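You operate a simulated robot arm through the tools that you are given. There is no shell and no other tool.

You are at the controls of a simulated robot arm. One attempt, no reset.

JOB
Set the water pump to stop at the pressure on its card.
Fine: read-out on that figure; then supply off, rig bled to nought, bleed tap shut.

Only the result counts: the job must be done as asked and must still hold three seconds after the hand-in. Knocking over, shifting, dropping, spilling or breaking anything else fails it.

ROBOT AND FRAMES
A 6-joint arm with a two-finger parallel gripper, fixed in place. Base frame: the origin is on the floor under the middle of its stand, x ahead of it, y to its left, z up; the work surface is at about z = 915. Lengths are in mm, angles in rad, forces in N, time in s.
With the tool pointing down near the work surface it reaches from about 580 to 940 mm from the base axis. Its first joint turns from -2.601 to 2.601 rad. Payload 3.43 kg.
Tool frame: the origin (TCP) lies between the finger pads and is the grasp point; the fingertips stand 34 mm ahead of it; z points along the fingers, y is the line along which they close. The gripper opens to 128 mm. The fingers are 24 mm wide and 12 mm thick; the gripper's body (48 by 130 mm) begins 96 mm behind the TCP.
Orientation is told as [roll, pitch, yaw] about the base's x, y, z axes, in that order, counted from this pose: with the fingers straight down and closing along the base's y, the tool's x points along the base's -x, its y along +y and its z along -z.

CONTROLS
- The arm moves only by the tool move_arm. Its argument "moves" is a list of rows, each a list of 7 numbers: the shift along the tool's x, y, z in m, then the turn, a rotation vector about the tool's x, y, z in rad, then the opening in per cent of the stroke, from 0 (shut) to 100 (fully open). In form: [[x, y, z, ax, ay, az, claw], ...]. A call has 1 to 20 rows; each row shifts and turns the commanded pose from where the row before left it, along the tool's axes as they then stand. Each row takes 0.2 s and may step no farther than 50 mm and 0.15 rad from the row before; otherwise, or with a gripper value out of range, the whole call is refused. A pose out of reach is approached as far as the arm can. The call stops where the force on the tool passes 90 N (or 10 N more than at its start, if that is more) or the arm is blocked; 0.2 s more then pass. The fingers move at their own pace (about 108 mm/s each) and stop on an object; they squeeze with about 44 N. The grip force told is the motor's: it shows also when the fingers shut on nothing. Time passes only in rows, and 0.2 s behind the last, so rows that do not move let the fingers close. The reply holds the time, the measured pose of the TCP, the force on the tool along the base axes, the opening and the grip force, in the units named above and with some noise, with the torque about the TCP (base axes, N m) and any sound that the robot's microphone picked up.
- Cameras (640 x 400 px; columns grow to the right, rows downward): "scene" is fixed at [46.5, 502.4, 1702.5]; the picture's right is [-0.76, -0.64, 0.00], its down [-0.29, 0.35, -0.89] and it looks along [0.57, -0.68, -0.46] (base axes); focal length 341 px, centre (320, 200). "wrist" rides on the gripper at [76, -11, -160] in the tool frame; the picture's right is [0.15, 0.99, 0.00], its down [-0.88, 0.13, -0.46] and it looks along [-0.45, 0.07, 0.89] (tool axes); focal length 234 px, centre (320, 200).
- grab_frame(camera): a new picture of that camera. The clock stands still meanwhile.
- raise_lower(by): slides the trunk up (or, below 0, down) by that many mm; the arm rides with it, the base frame stays. It gives what a move gives, with no picture.
- measure_at(camera, pixels): for up to 12 pixels [column, row] of the newest picture of that camera ("zoom" is the newest enlarged one), the place [x, y, z] in the base frame of the surface seen there, good to about 2 mm, but the place of the scene camera against the robot may be out by one fixed shift of up to 12 mm in any direction. The clock stands still meanwhile.
- zoom(camera, box): a new picture of the part [left, top, right, bottom] of that camera's present view, enlarged. The clock stands still meanwhile.
- finish_job(): hands the job in; it is judged then, once.

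Open the gripper and draw the arm clear of the work before you hand the job in, unless the task says otherwise.

The tools are called after "Request:" as name(argument=value, ...) on one line, values as JSON. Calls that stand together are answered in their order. move_arm: Moves the arm, as the interface text tells. Its arguments: {"type":"object","properties":{"moves":{"type":"array"}},"required":["moves"]} The other tools are called the same way: raise_lower (by) moves the trunk up or down; grab_frame (camera) takes a picture; measure_at (camera, pixels) gives the place of the surface under pixels of a picture; zoom (camera, box) takes an enlarged picture of a part of a camera's view; finish_job () hands the job in.

At the start:

```text
t: 0.0
position: [664.7, -483.5, 1291.6]
ee_rot: [0.0, 0.0, 0.0]
contact_force: [0.2, -0.5, -0.9]
torque: [-0.01, 0.01, 0.0]
finger_gap: 128.1
finger_force: 0.0
trunk travel left (down, up): [-675.0, 35.0]
```

scene: 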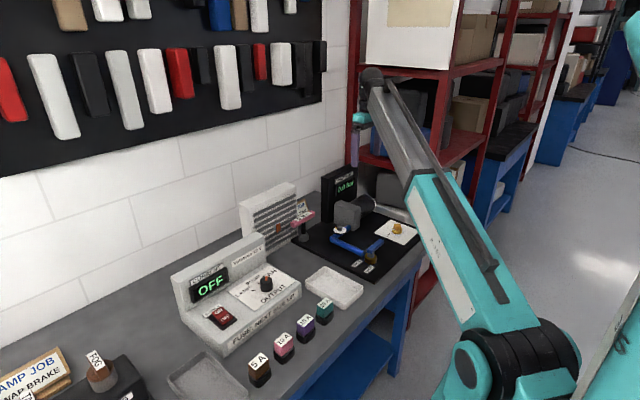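
wrist: 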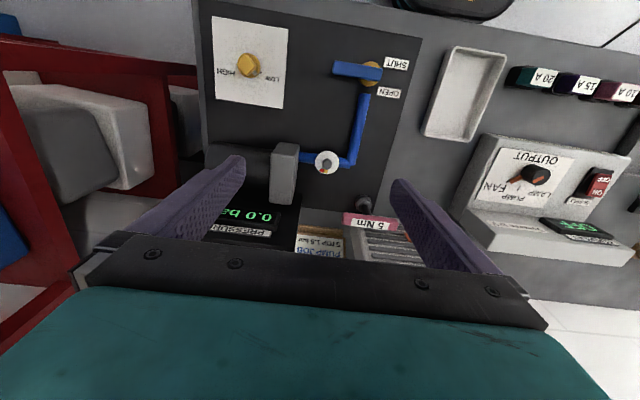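

I start by looking at the scene more closely: the power supply (scene around 240,290) and the pump rig (scene around 360,230).

Request:
zoom(camera="scene", box=[160, 220, 340, 380])

Request:
zoom(camera="scene", box=[230, 150, 430, 290])

Request:
zoom(camera="wrist", box=[190, 0, 440, 260])

Request:
zoom(camera="wrist", box=[420, 20, 640, 280])

Request:
zoom(camera="scene", box=[0, 320, 260, 400])

```text
2.50 times, centred on (250, 300) of scene
```

zoom: 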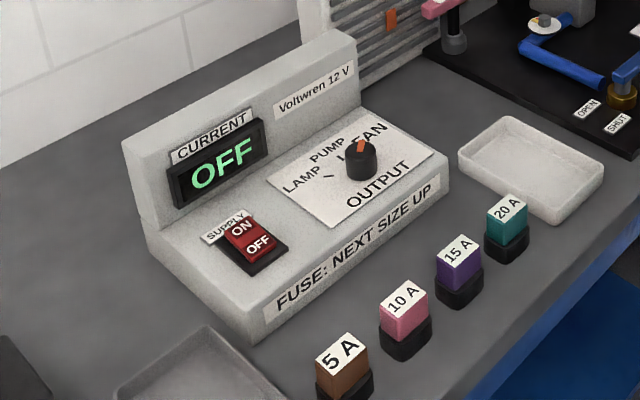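

```text
2.86 times, centred on (330, 220) of scene
```

zoom: 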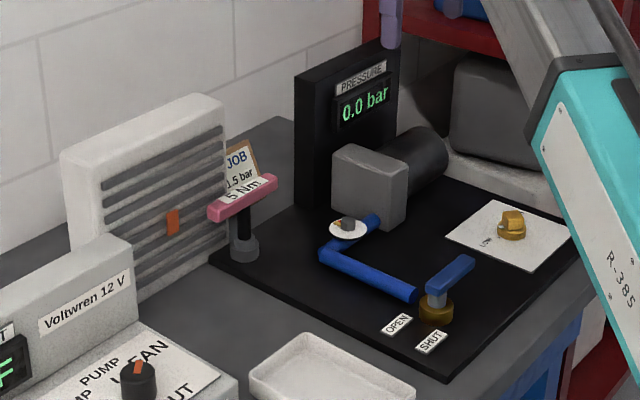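

```text
1.54 times, centred on (315, 130) of wrist
```

zoom: 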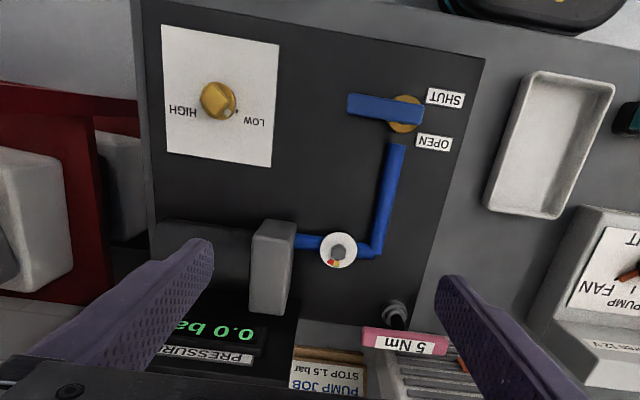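

```text
1.54 times, centred on (530, 150) of wrist
```

zoom: 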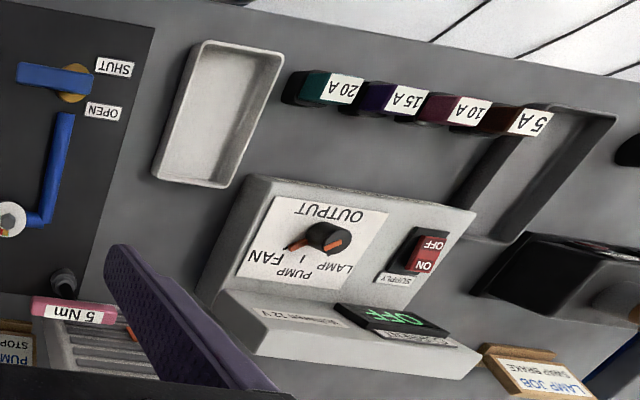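

```text
2.46 times, centred on (130, 360) of scene
```

zoom: 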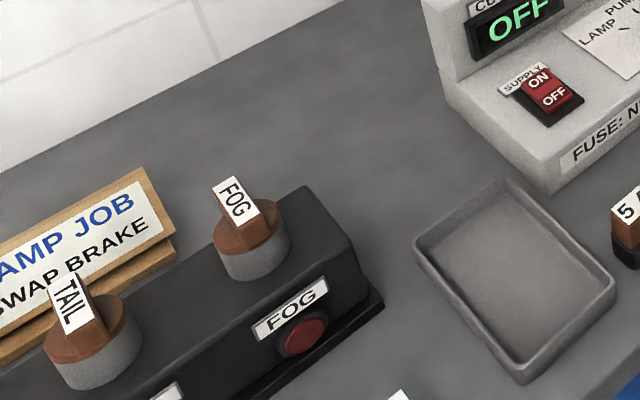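

The wrist view shows the card "STOP 1.5 bar", the bleed lever at (355,70), a brass knob at (248,65) and a hex on a white disc at (325,160). I measure those and the supply's controls from the wrist picture.

Request:
grab_frame(camera="wrist")

Request:
measure_at(camera="wrist", pixels=[[246, 64], [270, 60], [372, 72], [340, 69], [395, 64], [389, 93], [326, 160], [284, 160], [363, 205], [535, 175], [600, 183], [370, 225]])

Request:
zoom(camera="wrist", box=[280, 120, 440, 260])

Request:
zoom(camera="scene", box=[285, 190, 385, 260])

Request:
zoom(camera="scene", box=[225, 260, 305, 310])

```text
taken
```

wrist: 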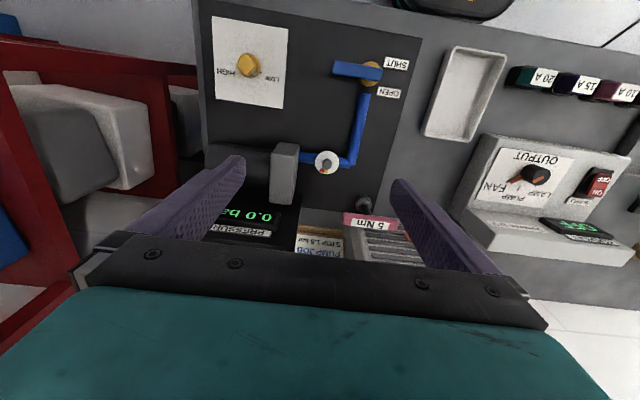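

```text
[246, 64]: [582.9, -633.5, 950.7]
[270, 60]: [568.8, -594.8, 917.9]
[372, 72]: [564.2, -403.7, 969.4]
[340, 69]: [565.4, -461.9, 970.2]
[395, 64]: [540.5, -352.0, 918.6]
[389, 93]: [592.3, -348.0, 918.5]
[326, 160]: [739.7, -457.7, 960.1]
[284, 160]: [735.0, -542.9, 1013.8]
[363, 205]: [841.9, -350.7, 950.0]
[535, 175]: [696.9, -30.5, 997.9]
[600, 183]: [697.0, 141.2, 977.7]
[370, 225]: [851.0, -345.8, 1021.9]
```

```text
2.86 times, centred on (360, 190) of wrist
```

zoom: 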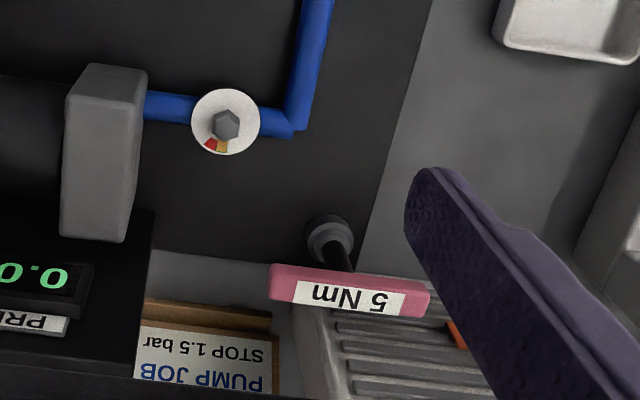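

```text
5.71 times, centred on (335, 225) of scene
```

zoom: 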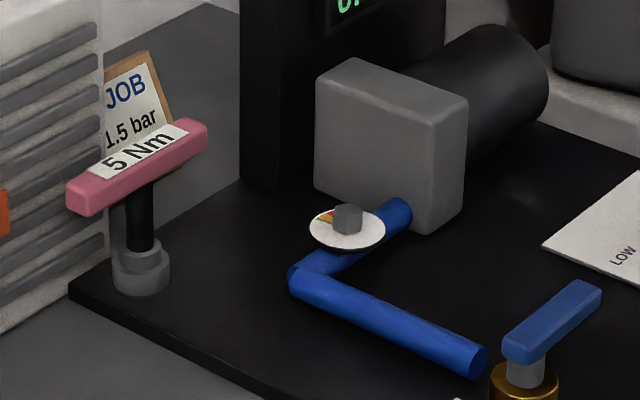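

```text
8.00 times, centred on (265, 285) of scene
```

zoom: 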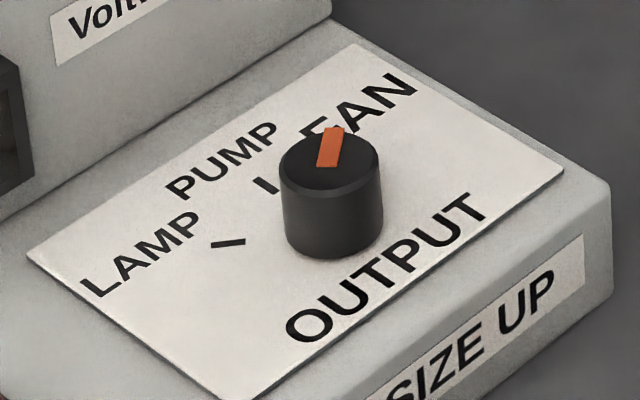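

The selector at (535,175) seems to point at FAN, and the supply is off. I move the arm over in front of the supply at the same height for a closer look.

Request:
move_arm(moves=[[0.005, 0.048, 0, 0, 0, 0, 50], [0.005, 0.048, 0, 0, 0, 0, 50], [0.005, 0.048, 0, 0, 0, 0, 50], [0.005, 0.048, 0, 0, 0, 0, 50], [0.005, 0.048, 0, 0, 0, 0, 50], [0.005, 0.048, 0, 0, 0, 0, 50], [0.005, 0.048, 0, 0, 0, 0, 50], [0.005, 0.048, 0, 0, 0, 0, 50], [0.005, 0.048, 0, 0, 0, 0, 50], [0.005, 0.048, 0, 0, 0, 0, 50]])

Request:
grab_frame(camera="wrist")

Request:
grab_frame(camera="scene")

```text
t: 1.1
position: [651.7, -277.8, 1270.8]
ee_rot: [-0.013, -0.012, 0.031]
contact_force: [3.8, -24.2, 1.2]
torque: [4.0, 0.84, 2.03]
finger_gap: 64.1
finger_force: 0.1
out of reach, approached as far as the arm can: row 3, 4, 5
trunk travel left (down, up): [-675.0, 35.0]
stopped in row 5: the force on the tool passed its limit at 126 N (the readings are from after the stop); the commanded pose is now the measured one
```

```text
taken
```

wrist: 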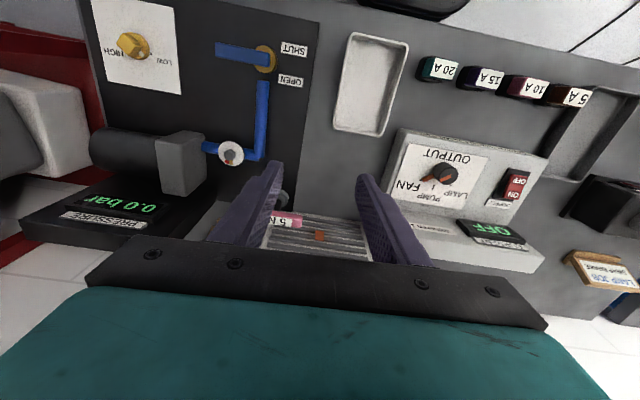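

```text
taken
```

scene: 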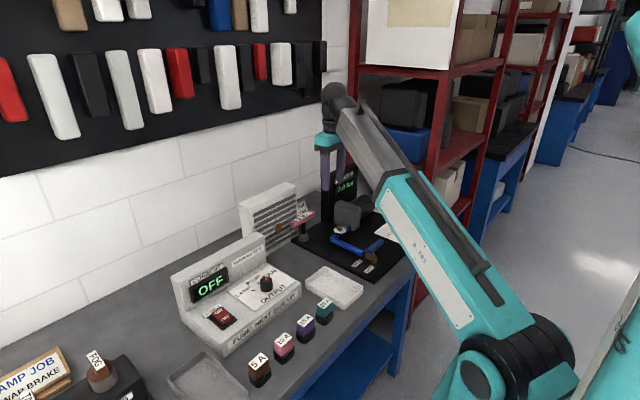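

The move stopped with a force although the picture shows nothing near the gripper (fingers at (265,200), open air). I hold still for a moment and read the forces again.

Request:
move_arm(moves=[[0, 0, 0, 0, 0, 0, 50], [0, 0, 0, 0, 0, 0, 50]])

Request:
measure_at(camera="wrist", pixels=[[290, 220], [150, 200], [282, 195], [320, 245], [420, 225], [490, 225]])

Request:
zoom(camera="scene", box=[280, 60, 480, 260])

```text
t: 1.7
position: [651.2, -275.7, 1273.0]
ee_rot: [-0.013, -0.012, 0.031]
contact_force: [12.9, -34.7, 1.4]
torque: [5.73, 2.15, 2.95]
finger_gap: 64.0
finger_force: 0.0
trunk travel left (down, up): [-675.0, 35.0]
```

```text
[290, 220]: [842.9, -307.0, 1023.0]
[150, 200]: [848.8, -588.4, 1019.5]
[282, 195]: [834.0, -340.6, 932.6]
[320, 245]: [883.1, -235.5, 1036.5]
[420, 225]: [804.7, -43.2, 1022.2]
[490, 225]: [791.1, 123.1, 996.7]
```

```text
2.00 times, centred on (380, 160) of scene
```

zoom: 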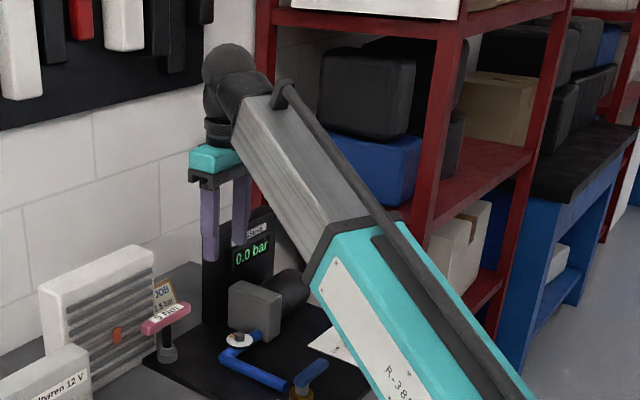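

The torque suggests a touch about 165 mm above the TCP, near the wrist camera, so probably the arm touching itself. I measure points along the arm in the scene picture to understand its posture.

Request:
measure_at(camera="scene", pixels=[[515, 345], [470, 290], [410, 210], [375, 150], [335, 93], [350, 110], [328, 142], [322, 128], [620, 340], [635, 60], [570, 390], [470, 375]])

Request:
grab_frame(camera="scene")

```text
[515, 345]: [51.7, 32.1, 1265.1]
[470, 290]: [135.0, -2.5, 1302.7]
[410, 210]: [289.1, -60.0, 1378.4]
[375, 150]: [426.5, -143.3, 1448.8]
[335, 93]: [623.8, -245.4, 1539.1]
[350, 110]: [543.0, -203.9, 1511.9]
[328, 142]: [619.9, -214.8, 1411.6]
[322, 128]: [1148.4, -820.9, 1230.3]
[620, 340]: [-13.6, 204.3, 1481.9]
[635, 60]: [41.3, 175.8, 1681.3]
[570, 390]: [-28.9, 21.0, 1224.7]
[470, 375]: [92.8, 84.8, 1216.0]
```

```text
taken
```

scene: 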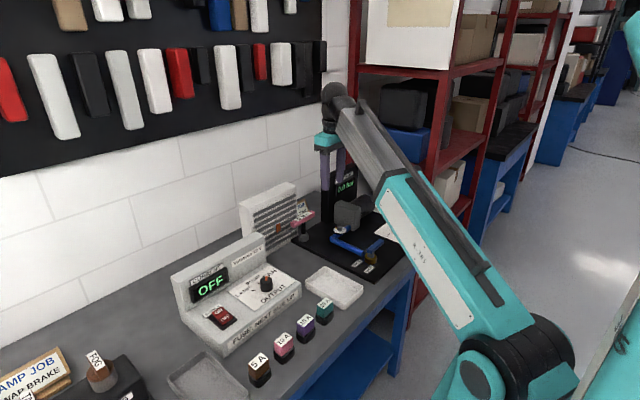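

The forearm rises steeply to the wrist at (335,93), so the wrist camera rubs against it when the tool is this high. I back off to -y, then go lower, where the wrist opens out.

Request:
move_arm(moves=[[0, -0.03, -0.0, 0, 0, 0, 50], [-0.01, -0.03, 0.03, 0, 0, 0, 50], [-0.01, 0, 0.04, 0, 0, 0, 50], [0, 0, 0.04, 0, 0, 0, 50], [0, 0, 0.03, 0, 0, 0, 50]])

Request:
grab_frame(camera="scene")

```text
t: 2.9
position: [675.2, -336.2, 1131.8]
ee_rot: [-0.012, -0.009, 0.026]
contact_force: [0.5, -0.2, -0.5]
torque: [-0.01, 0.01, 0.04]
finger_gap: 64.0
finger_force: 0.2
trunk travel left (down, up): [-675.0, 35.0]
```

```text
taken
```

scene: 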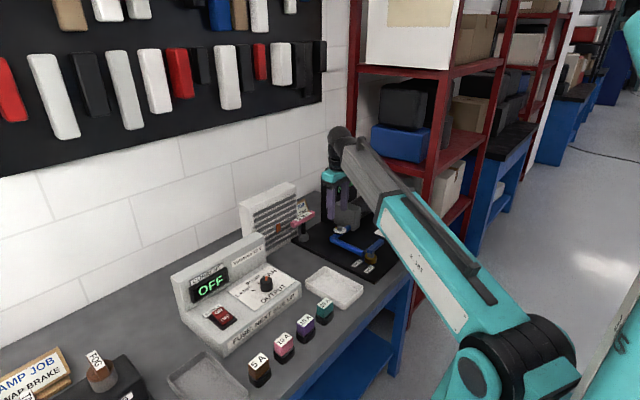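

The force is gone. I straighten the small tilt, and travel toward the supply at about z 1105, watching the force.

Request:
move_arm(moves=[[0, 0.0, 0.025, -0.012, 0.009, 0.026, 50], [0.0, 0.04, 0, 0, 0, 0, 50], [0.0, 0.04, 0, 0, 0, 0, 50], [0.0, 0.04, 0, 0, 0, 0, 50], [0.005, 0.04, 0, 0, 0, 0, 50], [0.005, 0.04, 0, 0, 0, 0, 50], [0.005, 0.04, 0, 0, 0, 0, 50]])

Request:
grab_frame(camera="wrist")

Request:
grab_frame(camera="scene")

```text
t: 4.5
position: [657.2, -95.0, 1106.0]
ee_rot: [0.0, -0.001, -0.001]
contact_force: [0.3, -0.6, 0.7]
torque: [-0.02, 0.02, 0.0]
finger_gap: 64.0
finger_force: 0.0
trunk travel left (down, up): [-675.0, 35.0]
```

```text
taken
```

wrist: 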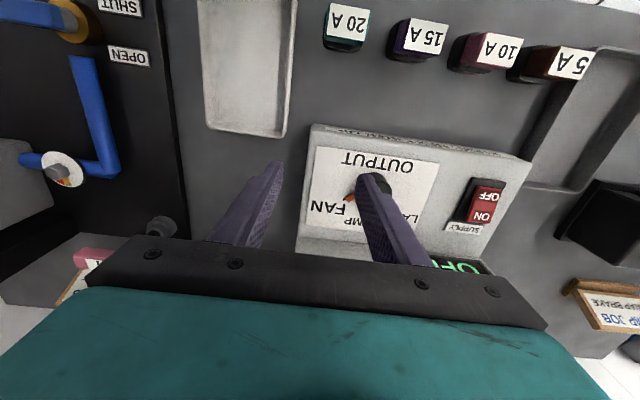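

```text
taken
```

scene: 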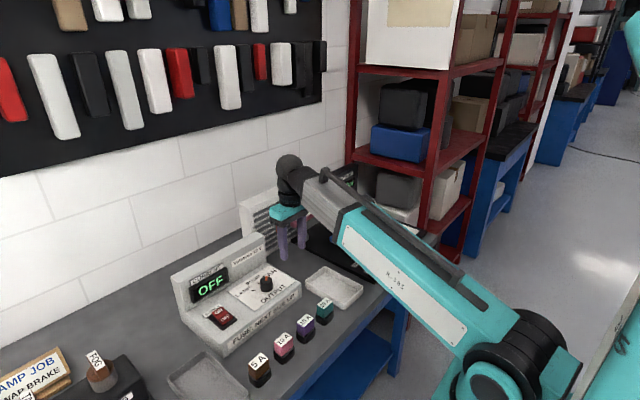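

Selector at (375,185) is behind a finger; I shift to y ≈ -30 and back in x, opening wider, to see it between the fingers.

Request:
move_arm(moves=[[0.01, 0.035, 0, 0, 0, 0, 100], [0.02, 0.03, 0, 0, 0, 0, 100], [0.02, 0.0, 0, 0, 0, 0, 100]])

Request:
grab_frame(camera="wrist")

Request:
zoom(camera="wrist", box=[220, 100, 460, 260])

```text
t: 5.3
position: [608.7, -30.7, 1107.9]
ee_rot: [0.001, -0.003, -0.004]
contact_force: [5.5, 4.4, -6.9]
torque: [-0.7, 0.3, -0.35]
finger_gap: 128.0
finger_force: 0.0
trunk travel left (down, up): [-675.0, 35.0]
```

```text
taken
```

wrist: 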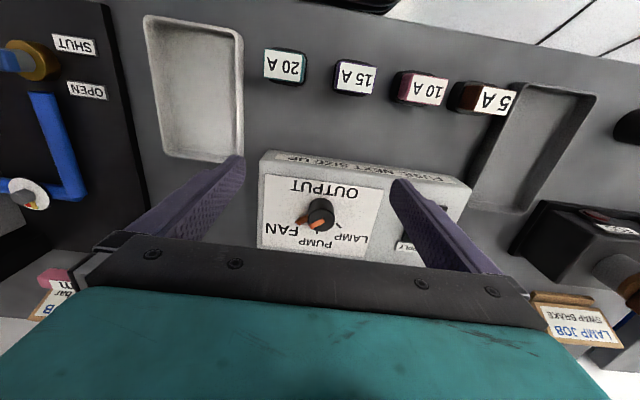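

```text
2.50 times, centred on (340, 180) of wrist
```

zoom: 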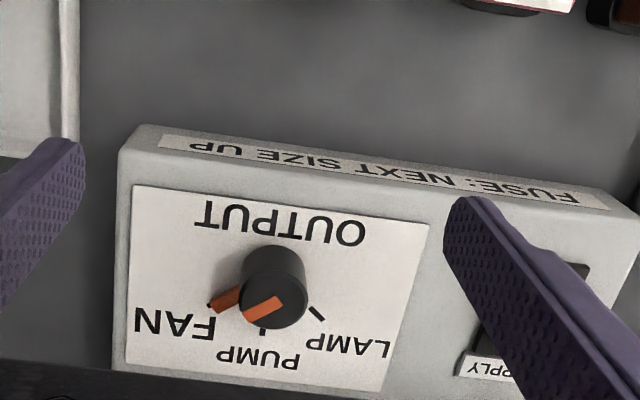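

The selector's orange pointer faces the FAN tick at zoom (212,303); PUMP tick is at (262,333). I measure the knob and ticks.

Request:
measure_at(camera="zoom", pixels=[[275, 295], [262, 310], [285, 275], [303, 300], [212, 304], [262, 334], [317, 313], [265, 255], [250, 275], [330, 260], [130, 250], [580, 300]])

Request:
measure_at(camera="wrist", pixels=[[408, 245], [440, 190], [290, 155], [285, 65], [355, 77], [420, 88], [480, 97], [190, 90]])

```text
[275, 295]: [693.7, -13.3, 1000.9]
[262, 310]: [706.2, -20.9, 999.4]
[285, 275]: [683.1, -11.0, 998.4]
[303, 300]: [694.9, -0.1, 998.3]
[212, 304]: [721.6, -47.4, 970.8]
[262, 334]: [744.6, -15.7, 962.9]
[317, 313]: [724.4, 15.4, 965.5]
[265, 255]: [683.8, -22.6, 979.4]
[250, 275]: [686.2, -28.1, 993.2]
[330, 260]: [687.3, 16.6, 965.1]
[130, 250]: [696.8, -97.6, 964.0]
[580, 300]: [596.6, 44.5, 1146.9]
```

```text
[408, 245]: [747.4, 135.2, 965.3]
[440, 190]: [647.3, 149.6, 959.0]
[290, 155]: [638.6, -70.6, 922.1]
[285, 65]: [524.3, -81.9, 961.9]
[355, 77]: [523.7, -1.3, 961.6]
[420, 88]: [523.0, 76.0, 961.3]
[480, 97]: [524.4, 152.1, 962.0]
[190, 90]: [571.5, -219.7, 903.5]
```

Knob top centre is about (694,-15,1000), with FAN about -50° and PUMP straight ahead (+x) of it. I move above the knob, half-open, and look again before gripping.

Request:
move_arm(moves=[[-0.02, 0.005, 0.01, 0, 0, 0, 50], [-0.025, 0.005, 0.01, 0, 0, 0, 50], [-0.025, 0.005, 0.015, 0, 0, 0, 50], [-0.015, 0.0, 0.015, 0, 0, 0, 50]])

Request:
grab_frame(camera="wrist")

Request:
zoom(camera="wrist", box=[240, 120, 400, 240])

```text
t: 6.3
position: [694.6, -16.0, 1058.3]
ee_rot: [-0.001, 0.0, 0.0]
contact_force: [0.4, -0.7, 0.0]
torque: [0.04, -0.04, 0.01]
finger_gap: 63.9
finger_force: 0.0
trunk travel left (down, up): [-675.0, 35.0]
```

```text
taken
```

wrist: 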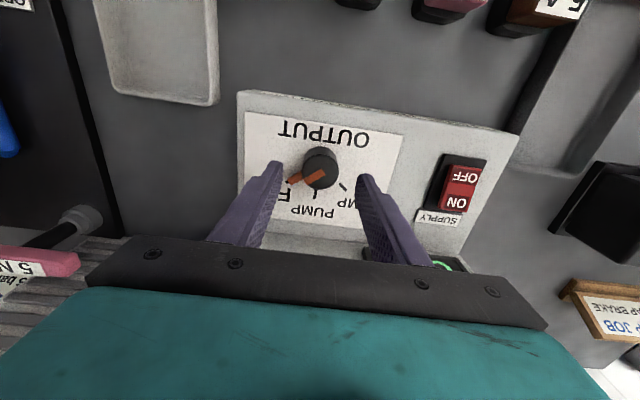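

```text
3.33 times, centred on (320, 180) of wrist
```

zoom: 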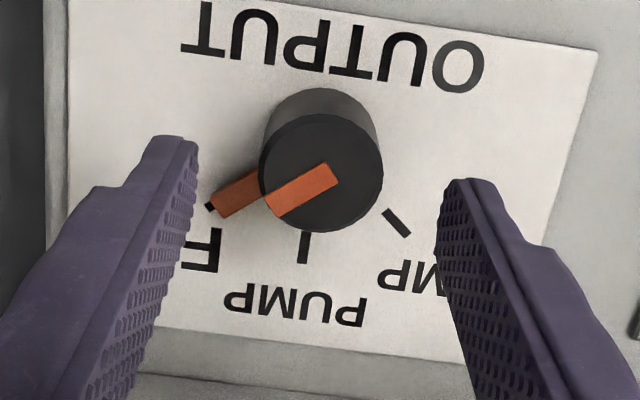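

The knob top is centred at zoom (322,170), with an orange pointer wing at its foot toward FAN. I measure top and edges.

Request:
measure_at(camera="zoom", pixels=[[322, 172], [265, 175], [380, 170], [320, 118], [320, 228], [210, 208], [302, 248], [398, 222], [235, 195], [302, 262], [302, 234]])

Request:
zoom(camera="wrist", box=[410, 130, 510, 250])

Request:
measure_at(camera="wrist", pixels=[[455, 202], [463, 176], [460, 188], [448, 208], [484, 157], [440, 218]])

```text
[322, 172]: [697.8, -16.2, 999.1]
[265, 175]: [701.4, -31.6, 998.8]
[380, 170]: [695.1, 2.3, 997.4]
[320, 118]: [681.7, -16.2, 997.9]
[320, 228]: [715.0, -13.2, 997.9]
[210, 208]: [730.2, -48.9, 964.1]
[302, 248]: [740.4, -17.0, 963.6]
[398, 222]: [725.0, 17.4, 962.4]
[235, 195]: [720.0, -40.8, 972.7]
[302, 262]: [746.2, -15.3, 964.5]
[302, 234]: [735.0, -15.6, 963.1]
```

```text
3.33 times, centred on (460, 190) of wrist
```

zoom: 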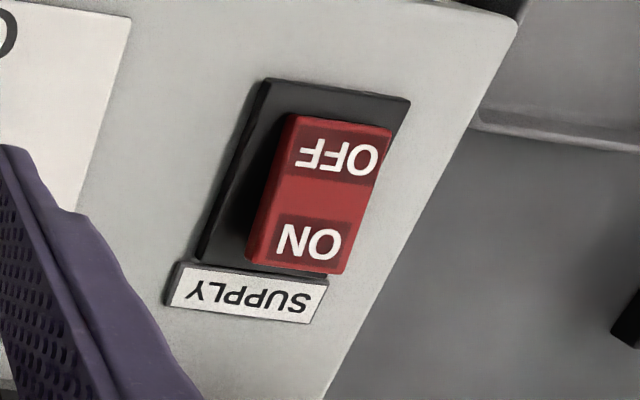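

```text
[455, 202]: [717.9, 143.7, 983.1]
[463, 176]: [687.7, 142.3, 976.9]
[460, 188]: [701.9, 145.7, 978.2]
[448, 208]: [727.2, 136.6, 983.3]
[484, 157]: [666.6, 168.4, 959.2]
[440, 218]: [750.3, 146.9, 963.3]
```

Knob centre (698,-15), radius ~17, top z 999, pointer wing below about z 975. I descend with tips just above the wing, then close on the knob.

Request:
move_arm(moves=[[-0.0034, 0.001, 0.025, 0, 0, 0, 50], [0, 0, 0.021, 0, 0, 0, 50], [0, 0, 0, 0, 0, 0, 50], [0, 0, 0, 0, 0, 0, 10], [0, 0, 0, 0, 0, 0, 10]])

Request:
grab_frame(camera="wrist")

```text
t: 7.5
position: [697.3, -16.0, 1012.1]
ee_rot: [0.001, 0.0, 0.001]
contact_force: [-0.3, -1.3, -1.1]
torque: [-0.32, -0.59, 0.02]
finger_gap: 37.0
finger_force: 45.5
trunk travel left (down, up): [-675.0, 35.0]
```

```text
taken
```

wrist: 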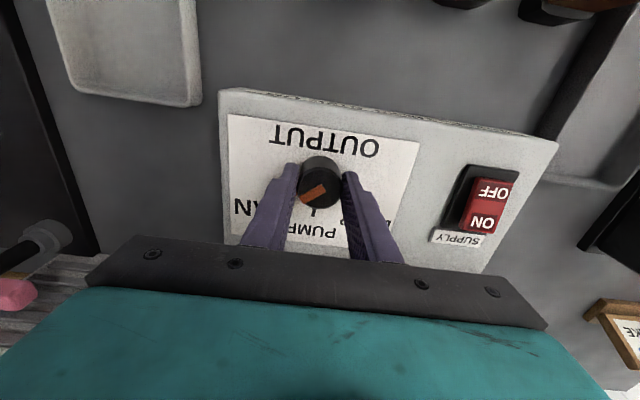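

The fingers hold the knob at a 37 mm gap. I turn it counter-clockwise (seen from above) about 0.8 rad toward PUMP.

Request:
move_arm(moves=[[0, 0, 0, 0, 0, -0.1, 10], [0, 0, 0, 0, 0, -0.14, 10], [0, 0, 0, 0, 0, -0.14, 10], [0, 0, 0, 0, 0, -0.14, 10], [0, 0, 0, 0, 0, -0.14, 10], [0, 0, 0, 0, 0, -0.14, 10], [0, 0, 0, 0, 0, 0, 10]])

Request:
grab_frame(camera="wrist")

Request:
zoom(camera="scene", box=[170, 220, 330, 330])

```text
t: 9.1
position: [697.3, -16.8, 1010.0]
ee_rot: [-0.002, -0.002, 0.8]
contact_force: [10.2, -13.2, 14.0]
torque: [-0.52, -0.07, -0.06]
finger_gap: 36.9
finger_force: 44.9
trunk travel left (down, up): [-675.0, 35.0]
```

```text
taken
```

wrist: 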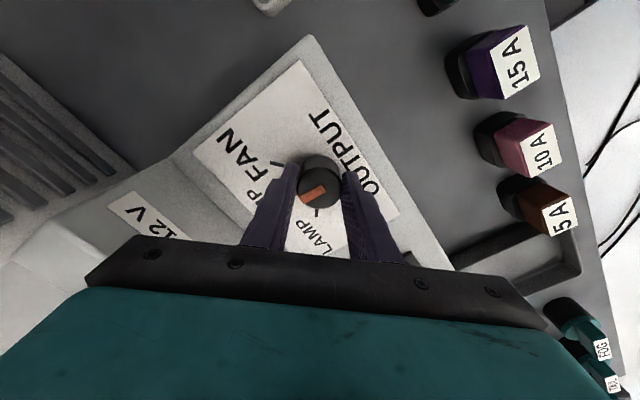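

```text
3.64 times, centred on (250, 275) of scene
```

zoom: 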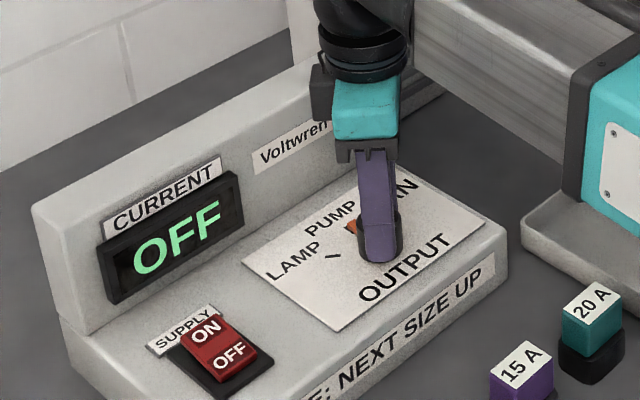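

The knob followed the gripper by 0.8 rad, the pointer now seeming near PUMP. I open, lift and turn back to check.

Request:
move_arm(moves=[[0, 0, 0, 0, 0, 0, 45], [0, 0, -0.03, 0, 0, 0, 45], [0, 0, -0.025, 0, 0, 0.14, 45], [0, 0, 0, 0, 0, 0.14, 45], [0, 0, 0, 0, 0, 0.14, 45], [0, 0, 0, 0, 0, 0.14, 45], [0, 0, 0, 0, 0, 0.14, 45], [0, 0, 0, 0, 0, 0.1, 45]])

Request:
grab_frame(camera="wrist")

Request:
zoom(camera="wrist", box=[240, 120, 400, 240])

Request:
zoom(camera="scene", box=[170, 220, 330, 330])

```text
t: 10.9
position: [697.1, -16.3, 1067.4]
ee_rot: [0.0, -0.001, -0.003]
contact_force: [0.3, -0.6, -0.7]
torque: [-0.01, -0.01, -0.02]
finger_gap: 57.8
finger_force: 0.0
trunk travel left (down, up): [-675.0, 35.0]
```

```text
taken
```

wrist: 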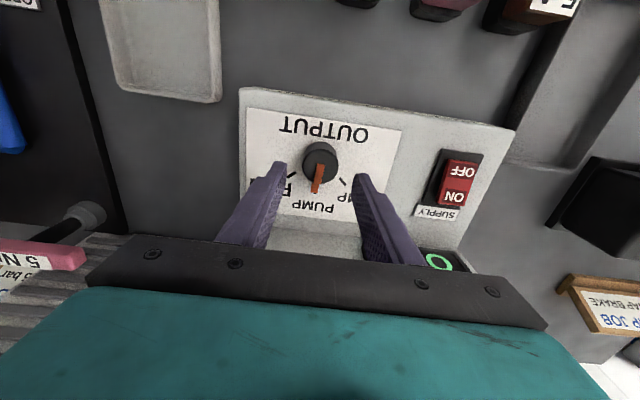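

```text
3.33 times, centred on (320, 180) of wrist
```

zoom: 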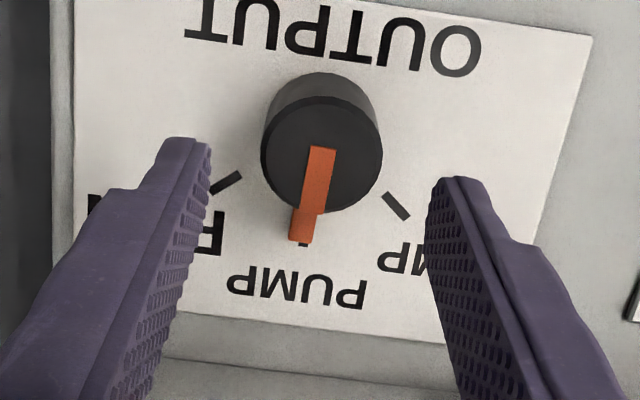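

```text
3.64 times, centred on (250, 275) of scene
```

zoom: 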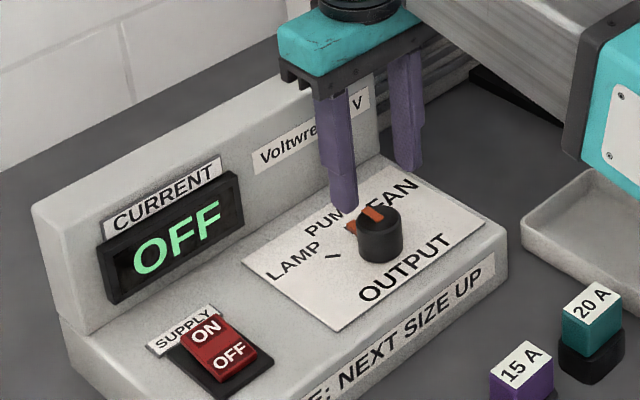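

The pointer sits on PUMP. Before switching on I go to look at the rig's tap, stop knob and hex closely, at z ≈ 1120.

Request:
move_arm(moves=[[0.01, -0.045, -0.02, 0, 0, 0, 45], [0.01, -0.045, -0.02, 0, 0, 0, 45], [0.01, -0.045, -0.02, 0, 0, 0, 45], [0.01, -0.045, 0, 0, 0, 0, 45], [0.01, -0.045, 0, 0, 0, 0, 45], [0, -0.045, 0, 0, 0, 0, 45], [0, -0.045, 0, 0, 0, 0, 45], [0.0, -0.045, 0, 0, 0, 0, 45], [0.0, -0.045, 0, 0, 0, 0, 100]])

Request:
grab_frame(camera="wrist")

```text
refused: row 1 steps farther than a row can; nothing moved
```

```text
taken
```

wrist: 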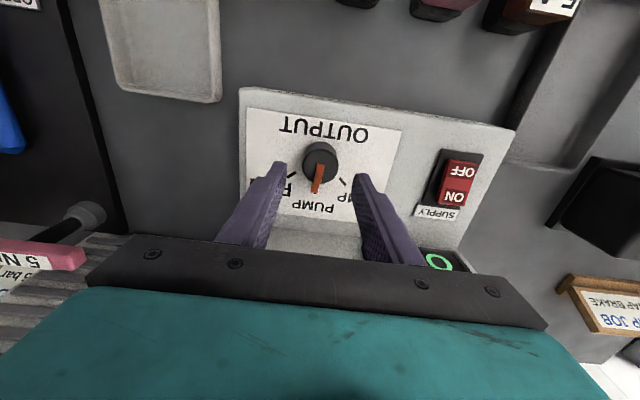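

The first row was over 50 mm, so nothing moved; I repeat it with shorter steps.

Request:
move_arm(moves=[[0.01, -0.035, -0.02, 0, 0, 0, 45], [0.01, -0.04, -0.02, 0, 0, 0, 45], [0.01, -0.045, -0.01, 0, 0, 0, 45], [0.01, -0.045, 0, 0, 0, 0, 45], [0.01, -0.045, 0, 0, 0, 0, 45], [0, -0.045, 0, 0, 0, 0, 45], [0, -0.045, 0, 0, 0, 0, 45], [0.0, -0.045, 0, 0, 0, 0, 45], [0.0, -0.045, 0, 0, 0, 0, 100]])

Request:
grab_frame(camera="wrist")

```text
t: 12.9
position: [648.4, -408.0, 1117.1]
ee_rot: [0.002, -0.001, 0.001]
contact_force: [-0.3, 0.3, 0.4]
torque: [0.05, -0.01, -0.03]
finger_gap: 128.1
finger_force: 0.0
trunk travel left (down, up): [-675.0, 35.0]
```

```text
taken
```

wrist: 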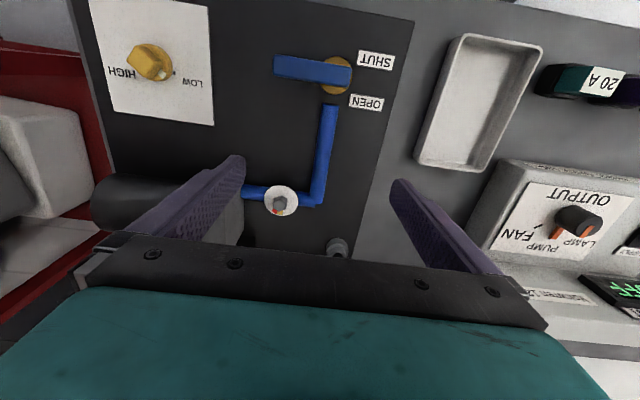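

Request:
zoom(camera="wrist", box=[230, 30, 430, 230])

Request:
zoom(camera="wrist", box=[80, 0, 240, 130])

Request:
zoom(camera="wrist", box=[240, 160, 360, 250])

Request:
measure_at(camera="wrist", pixels=[[150, 60], [165, 72], [280, 204], [280, 188], [343, 73], [280, 65], [348, 62], [345, 88], [375, 60], [366, 103], [328, 107], [190, 83]])

```text
2.00 times, centred on (330, 130) of wrist
```

zoom: 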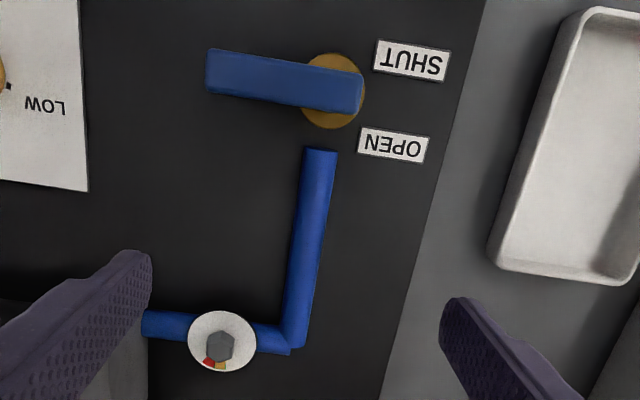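

```text
3.08 times, centred on (160, 65) of wrist
```

zoom: 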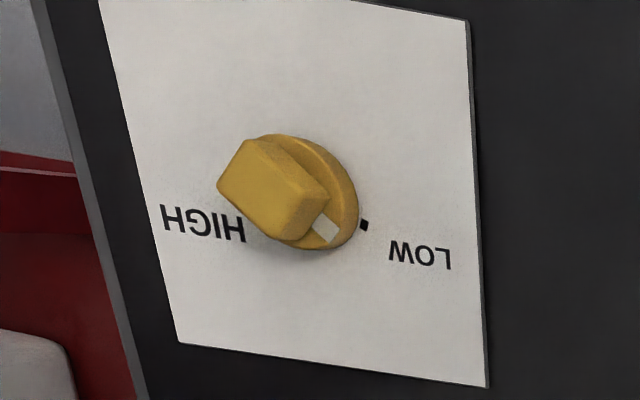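

```text
4.44 times, centred on (300, 205) of wrist
```

zoom: 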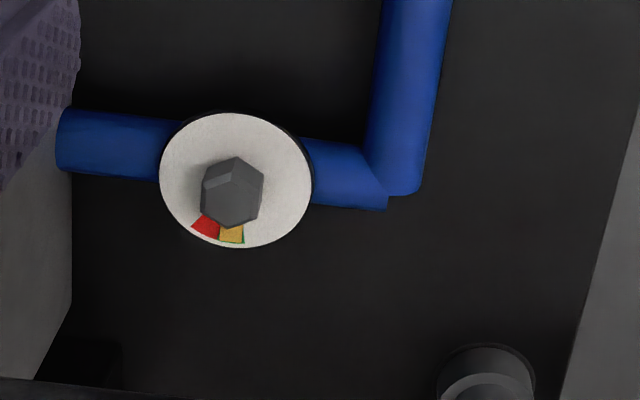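

```text
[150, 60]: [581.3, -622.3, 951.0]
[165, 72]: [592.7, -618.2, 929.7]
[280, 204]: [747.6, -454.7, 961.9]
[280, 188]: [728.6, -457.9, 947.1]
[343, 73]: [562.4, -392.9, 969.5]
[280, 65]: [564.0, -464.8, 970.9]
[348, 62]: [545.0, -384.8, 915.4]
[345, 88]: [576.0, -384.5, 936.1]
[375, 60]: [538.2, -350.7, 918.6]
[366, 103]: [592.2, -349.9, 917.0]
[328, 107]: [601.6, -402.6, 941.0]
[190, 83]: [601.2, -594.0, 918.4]
```

The bleed lever lies across the pipe (zoom (285,85)), and the stop knob's white mark is near the LOW tick. I move over the stop knob to see its mark and scale clearly.

Request:
move_arm(moves=[[0.012, -0.045, 0, 0, 0, 0, 100], [0.012, -0.045, 0.01, 0, 0, 0, 100], [0.012, -0.045, 0.01, 0, 0, 0, 100], [0.012, -0.045, 0.01, 0, 0, 0, 100], [0.012, -0.035, 0.01, 0, 0, 0, 100]])

Request:
grab_frame(camera="wrist")

Request:
zoom(camera="wrist", box=[240, 80, 440, 240])

```text
t: 14.1
position: [588.6, -624.4, 1076.4]
ee_rot: [-0.001, -0.001, 0.002]
contact_force: [0.6, -0.9, -0.1]
torque: [0.02, -0.01, 0.0]
finger_gap: 127.9
finger_force: 0.0
trunk travel left (down, up): [-675.0, 35.0]
```

```text
taken
```

wrist: 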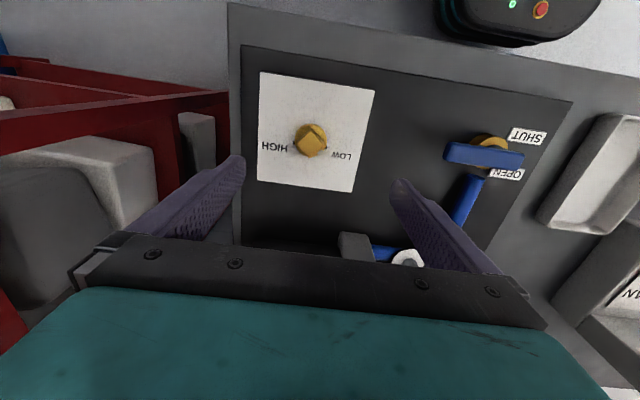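

```text
2.50 times, centred on (340, 160) of wrist
```

zoom: 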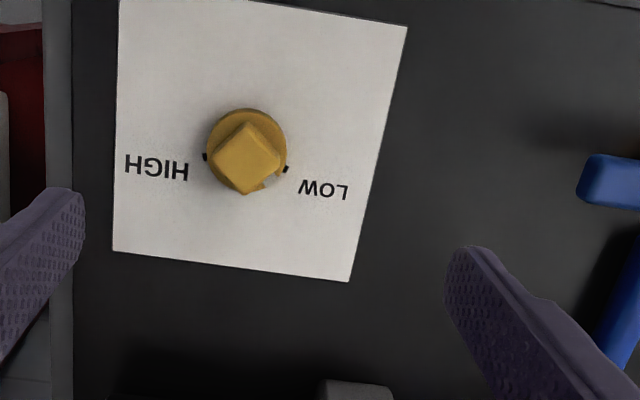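

Request:
zoom(camera="wrist", box=[280, 110, 350, 170])

Request:
measure_at(camera="zoom", pixels=[[280, 250], [390, 300], [160, 190], [440, 225], [400, 360], [230, 300], [330, 170], [280, 120]])

```text
6.67 times, centred on (315, 140) of wrist
```

zoom: 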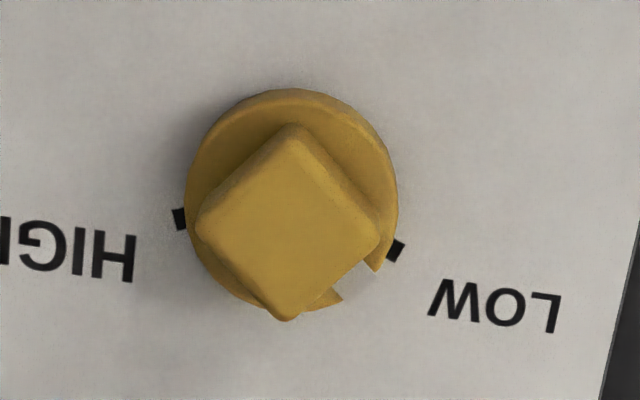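

```text
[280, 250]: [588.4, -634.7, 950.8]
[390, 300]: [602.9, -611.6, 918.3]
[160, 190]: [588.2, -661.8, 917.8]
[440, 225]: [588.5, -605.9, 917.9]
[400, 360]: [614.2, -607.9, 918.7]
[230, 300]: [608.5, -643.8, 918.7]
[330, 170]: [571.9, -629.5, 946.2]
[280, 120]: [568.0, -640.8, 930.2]
```

The knob is a square block (faces at 45°) on a notched skirt; the notch is about 45° from LOW. I measure it more and check clearances to the red shelf at the left.

Request:
measure_at(camera="zoom", pixels=[[290, 140], [365, 222], [285, 300], [210, 218], [395, 250], [180, 218], [350, 270], [200, 140], [375, 140], [345, 290]])

Request:
measure_at(camera="wrist", pixels=[[200, 145], [222, 108], [205, 97], [60, 170], [150, 150], [355, 250], [110, 80], [30, 70], [235, 130], [350, 238]])

Request:
grab_frame(camera="scene")

```text
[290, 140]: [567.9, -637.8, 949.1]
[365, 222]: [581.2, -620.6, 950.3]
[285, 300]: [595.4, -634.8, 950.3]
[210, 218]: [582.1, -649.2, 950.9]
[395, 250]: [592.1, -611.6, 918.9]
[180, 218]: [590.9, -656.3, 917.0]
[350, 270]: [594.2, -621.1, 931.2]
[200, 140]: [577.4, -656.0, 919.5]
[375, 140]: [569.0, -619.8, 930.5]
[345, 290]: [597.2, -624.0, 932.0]
```

```text
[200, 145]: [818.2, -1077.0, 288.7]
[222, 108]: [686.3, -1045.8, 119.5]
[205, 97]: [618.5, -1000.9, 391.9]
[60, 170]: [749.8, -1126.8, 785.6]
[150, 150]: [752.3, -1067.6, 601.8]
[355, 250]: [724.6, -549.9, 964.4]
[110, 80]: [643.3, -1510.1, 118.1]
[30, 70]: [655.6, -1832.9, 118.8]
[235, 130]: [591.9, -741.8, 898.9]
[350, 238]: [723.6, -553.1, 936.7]
```

```text
taken
```

scene: 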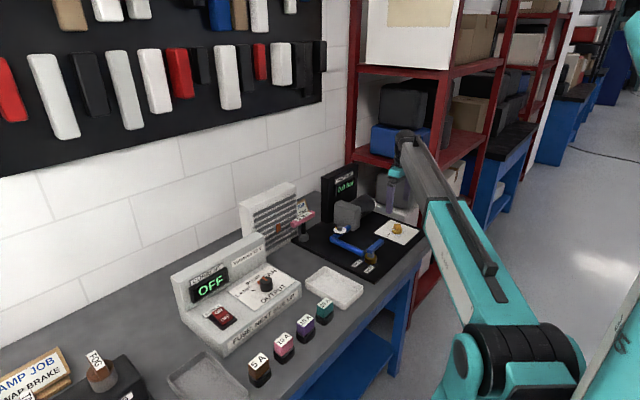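

The knob centre is about (582,-635), face normals near 49°; LOW and HIGH ticks lie about ±65° around straight ahead, and the notch is ~25° past LOW. I'll now go to the supply switch with the fingers closed, to stand above its ON end at about (722,142).

Request:
move_arm(moves=[[-0.0079, 0.045, 0, 0, 0, 0, 0], [-0.0079, 0.045, 0, 0, 0, 0, 0], [-0.0079, 0.045, 0, 0, 0, 0, 0], [-0.0079, 0.045, 0, 0, 0, 0, 0], [-0.0079, 0.045, 0, 0, 0, 0, 0], [-0.0079, 0.045, 0, 0, 0, 0, 0], [-0.0079, 0.045, 0, 0, 0, 0, 0], [-0.0079, 0.045, 0, 0, 0, 0, 0], [-0.0079, 0.045, 0, 0, 0, 0, 0], [-0.0079, 0.045, 0, 0, 0, 0, 0], [-0.0079, 0.045, 0, 0, 0, 0, 0], [-0.0079, 0.045, 0, 0, 0, 0, 0], [-0.0079, 0.045, 0, 0, 0, 0, 0], [-0.0079, 0.045, 0, 0, 0, 0, 0], [-0.0079, 0.045, 0, 0, 0, 0, 0], [-0.0079, 0.045, 0.01, 0, 0, 0, 0], [-0.0079, 0.045, 0.01, 0, 0, 0, 0]])

Request:
grab_frame(camera="wrist")

Request:
zoom(camera="wrist", box=[240, 110, 400, 240])

```text
t: 17.7
position: [721.4, 146.1, 1056.9]
ee_rot: [0.0, 0.0, 0.0]
contact_force: [-0.4, -0.7, 0.0]
torque: [-0.04, -0.01, 0.01]
finger_gap: 0.0
finger_force: 33.4
trunk travel left (down, up): [-675.0, 35.0]
```

```text
taken
```

wrist: 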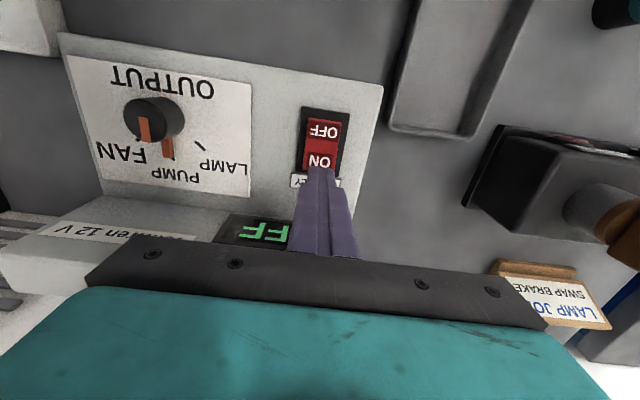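

```text
3.08 times, centred on (320, 175) of wrist
```

zoom: 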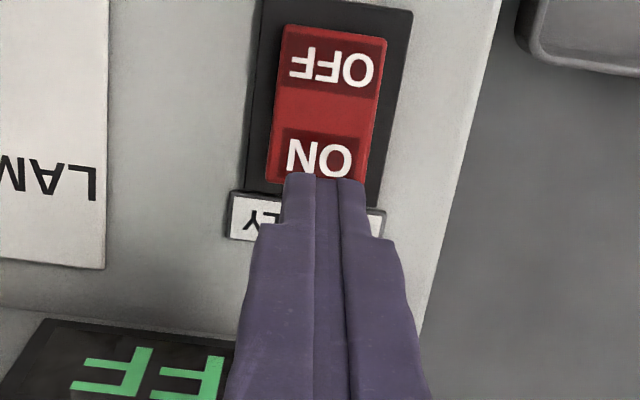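

The fingertips stand just over the ON end at zoom (320,175). I measure the rocker to centre on it.

Request:
measure_at(camera="zoom", pixels=[[290, 140], [350, 145], [320, 165], [272, 175], [360, 170], [330, 105], [290, 35], [380, 48], [330, 70]])

Request:
zoom(camera="scene", box=[170, 230, 290, 330])

```text
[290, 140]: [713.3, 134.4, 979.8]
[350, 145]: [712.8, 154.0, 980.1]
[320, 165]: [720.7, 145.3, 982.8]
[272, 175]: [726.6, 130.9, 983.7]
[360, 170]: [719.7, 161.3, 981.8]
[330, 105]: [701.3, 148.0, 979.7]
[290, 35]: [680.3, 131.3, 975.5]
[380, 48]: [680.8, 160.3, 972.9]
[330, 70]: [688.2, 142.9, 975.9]
```

```text
4.00 times, centred on (230, 280) of scene
```

zoom: 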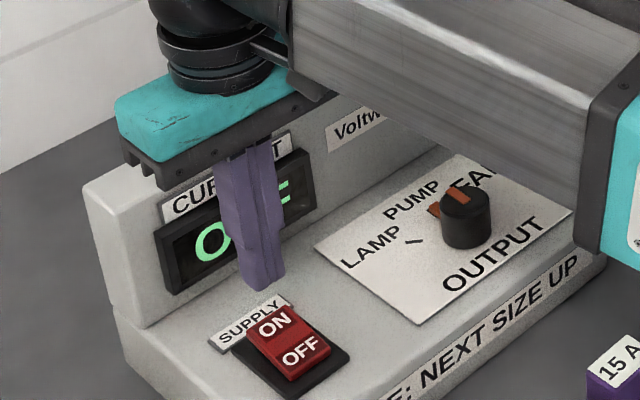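

The rocker runs x 678–728, y 131–161 with its ON end up at z 983. I press straight down on the ON end until the tips reach about z 975, watching force.

Request:
move_arm(moves=[[-0.003, 0, 0.03, 0, 0, 0, 0], [0, 0, 0.01, 0, 0, 0, 0], [0, 0, 0.004, 0, 0, 0, 0], [0, 0, 0.004, 0, 0, 0, 0]])

Request:
zoom(camera="scene", box=[150, 150, 390, 330])

```text
t: 18.7
position: [725.6, 144.7, 1011.7]
ee_rot: [0.002, -0.005, 0.0]
contact_force: [6.8, 2.2, 24.9]
torque: [0.04, 0.05, -0.11]
finger_gap: 0.0
finger_force: 33.0
trunk travel left (down, up): [-675.0, 35.0]
```

```text
2.22 times, centred on (270, 240) of scene
```

zoom: 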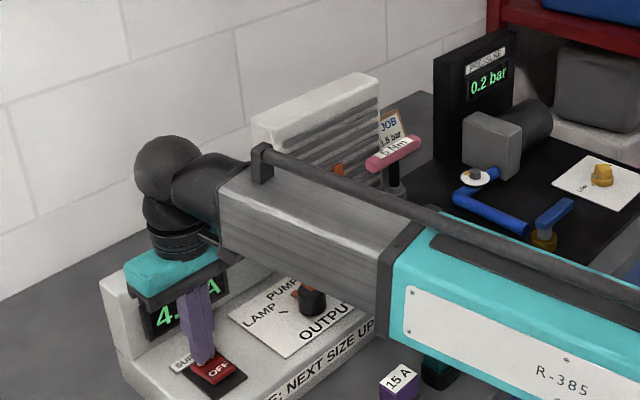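

The supply is on (about 4 A) and the pressure reads 0.2 bar and rising. I lift off the switch and wait, watching the read-out.

Request:
move_arm(moves=[[0, 0, -0.03, 0, 0, 0, 0], [0, 0, 0, 0, 0, 0, 0], [0, 0, 0, 0, 0, 0, 0], [0, 0, 0, 0, 0, 0, 0], [0, 0, 0, 0, 0, 0, 0]])

Request:
zoom(camera="scene", box=[280, 150, 420, 250])

```text
t: 19.9
position: [725.1, 144.5, 1038.0]
ee_rot: [0.0, 0.001, 0.0]
contact_force: [0.3, -0.9, 0.3]
torque: [-0.01, -0.02, -0.01]
finger_gap: 0.1
finger_force: 32.9
trunk travel left (down, up): [-675.0, 35.0]
```

```text
4.00 times, centred on (350, 200) of scene
```

zoom: 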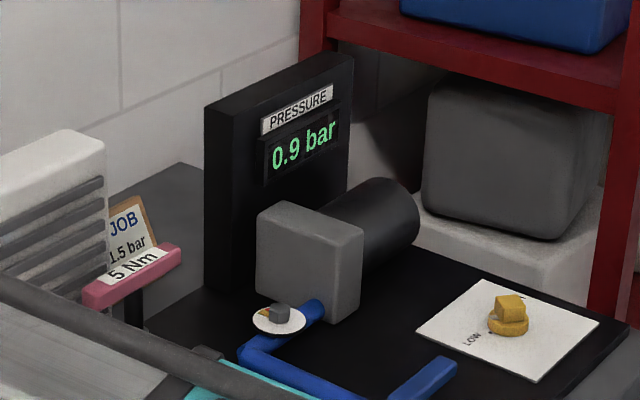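

It reads 0.9 bar, still rising. I wait a little more.

Request:
move_arm(moves=[[0, 0, 0, 0, 0, 0, 0], [0, 0, 0, 0, 0, 0, 0]])

Request:
zoom(camera="scene", box=[280, 150, 420, 250])

Request:
zoom(camera="scene", box=[170, 230, 290, 330])

```text
t: 20.5
position: [725.9, 143.3, 1039.5]
ee_rot: [0.0, 0.0, -0.001]
contact_force: [0.8, 0.2, -0.7]
torque: [-0.03, 0.0, -0.01]
finger_gap: 0.0
finger_force: 32.9
trunk travel left (down, up): [-675.0, 35.0]
```

```text
4.00 times, centred on (350, 200) of scene
```

zoom: 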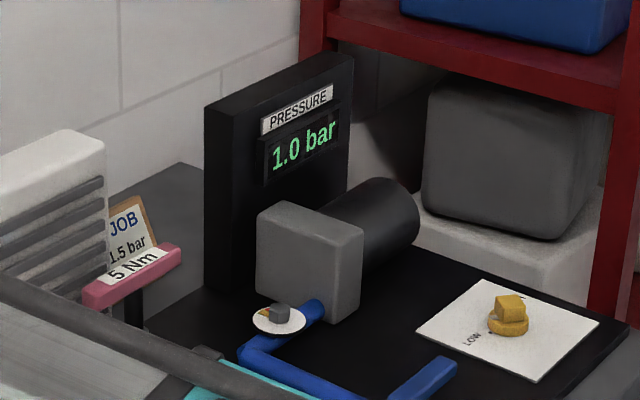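

```text
4.00 times, centred on (230, 280) of scene
```

zoom: 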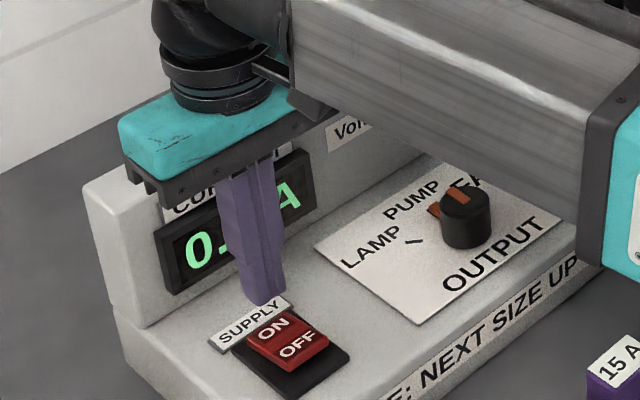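

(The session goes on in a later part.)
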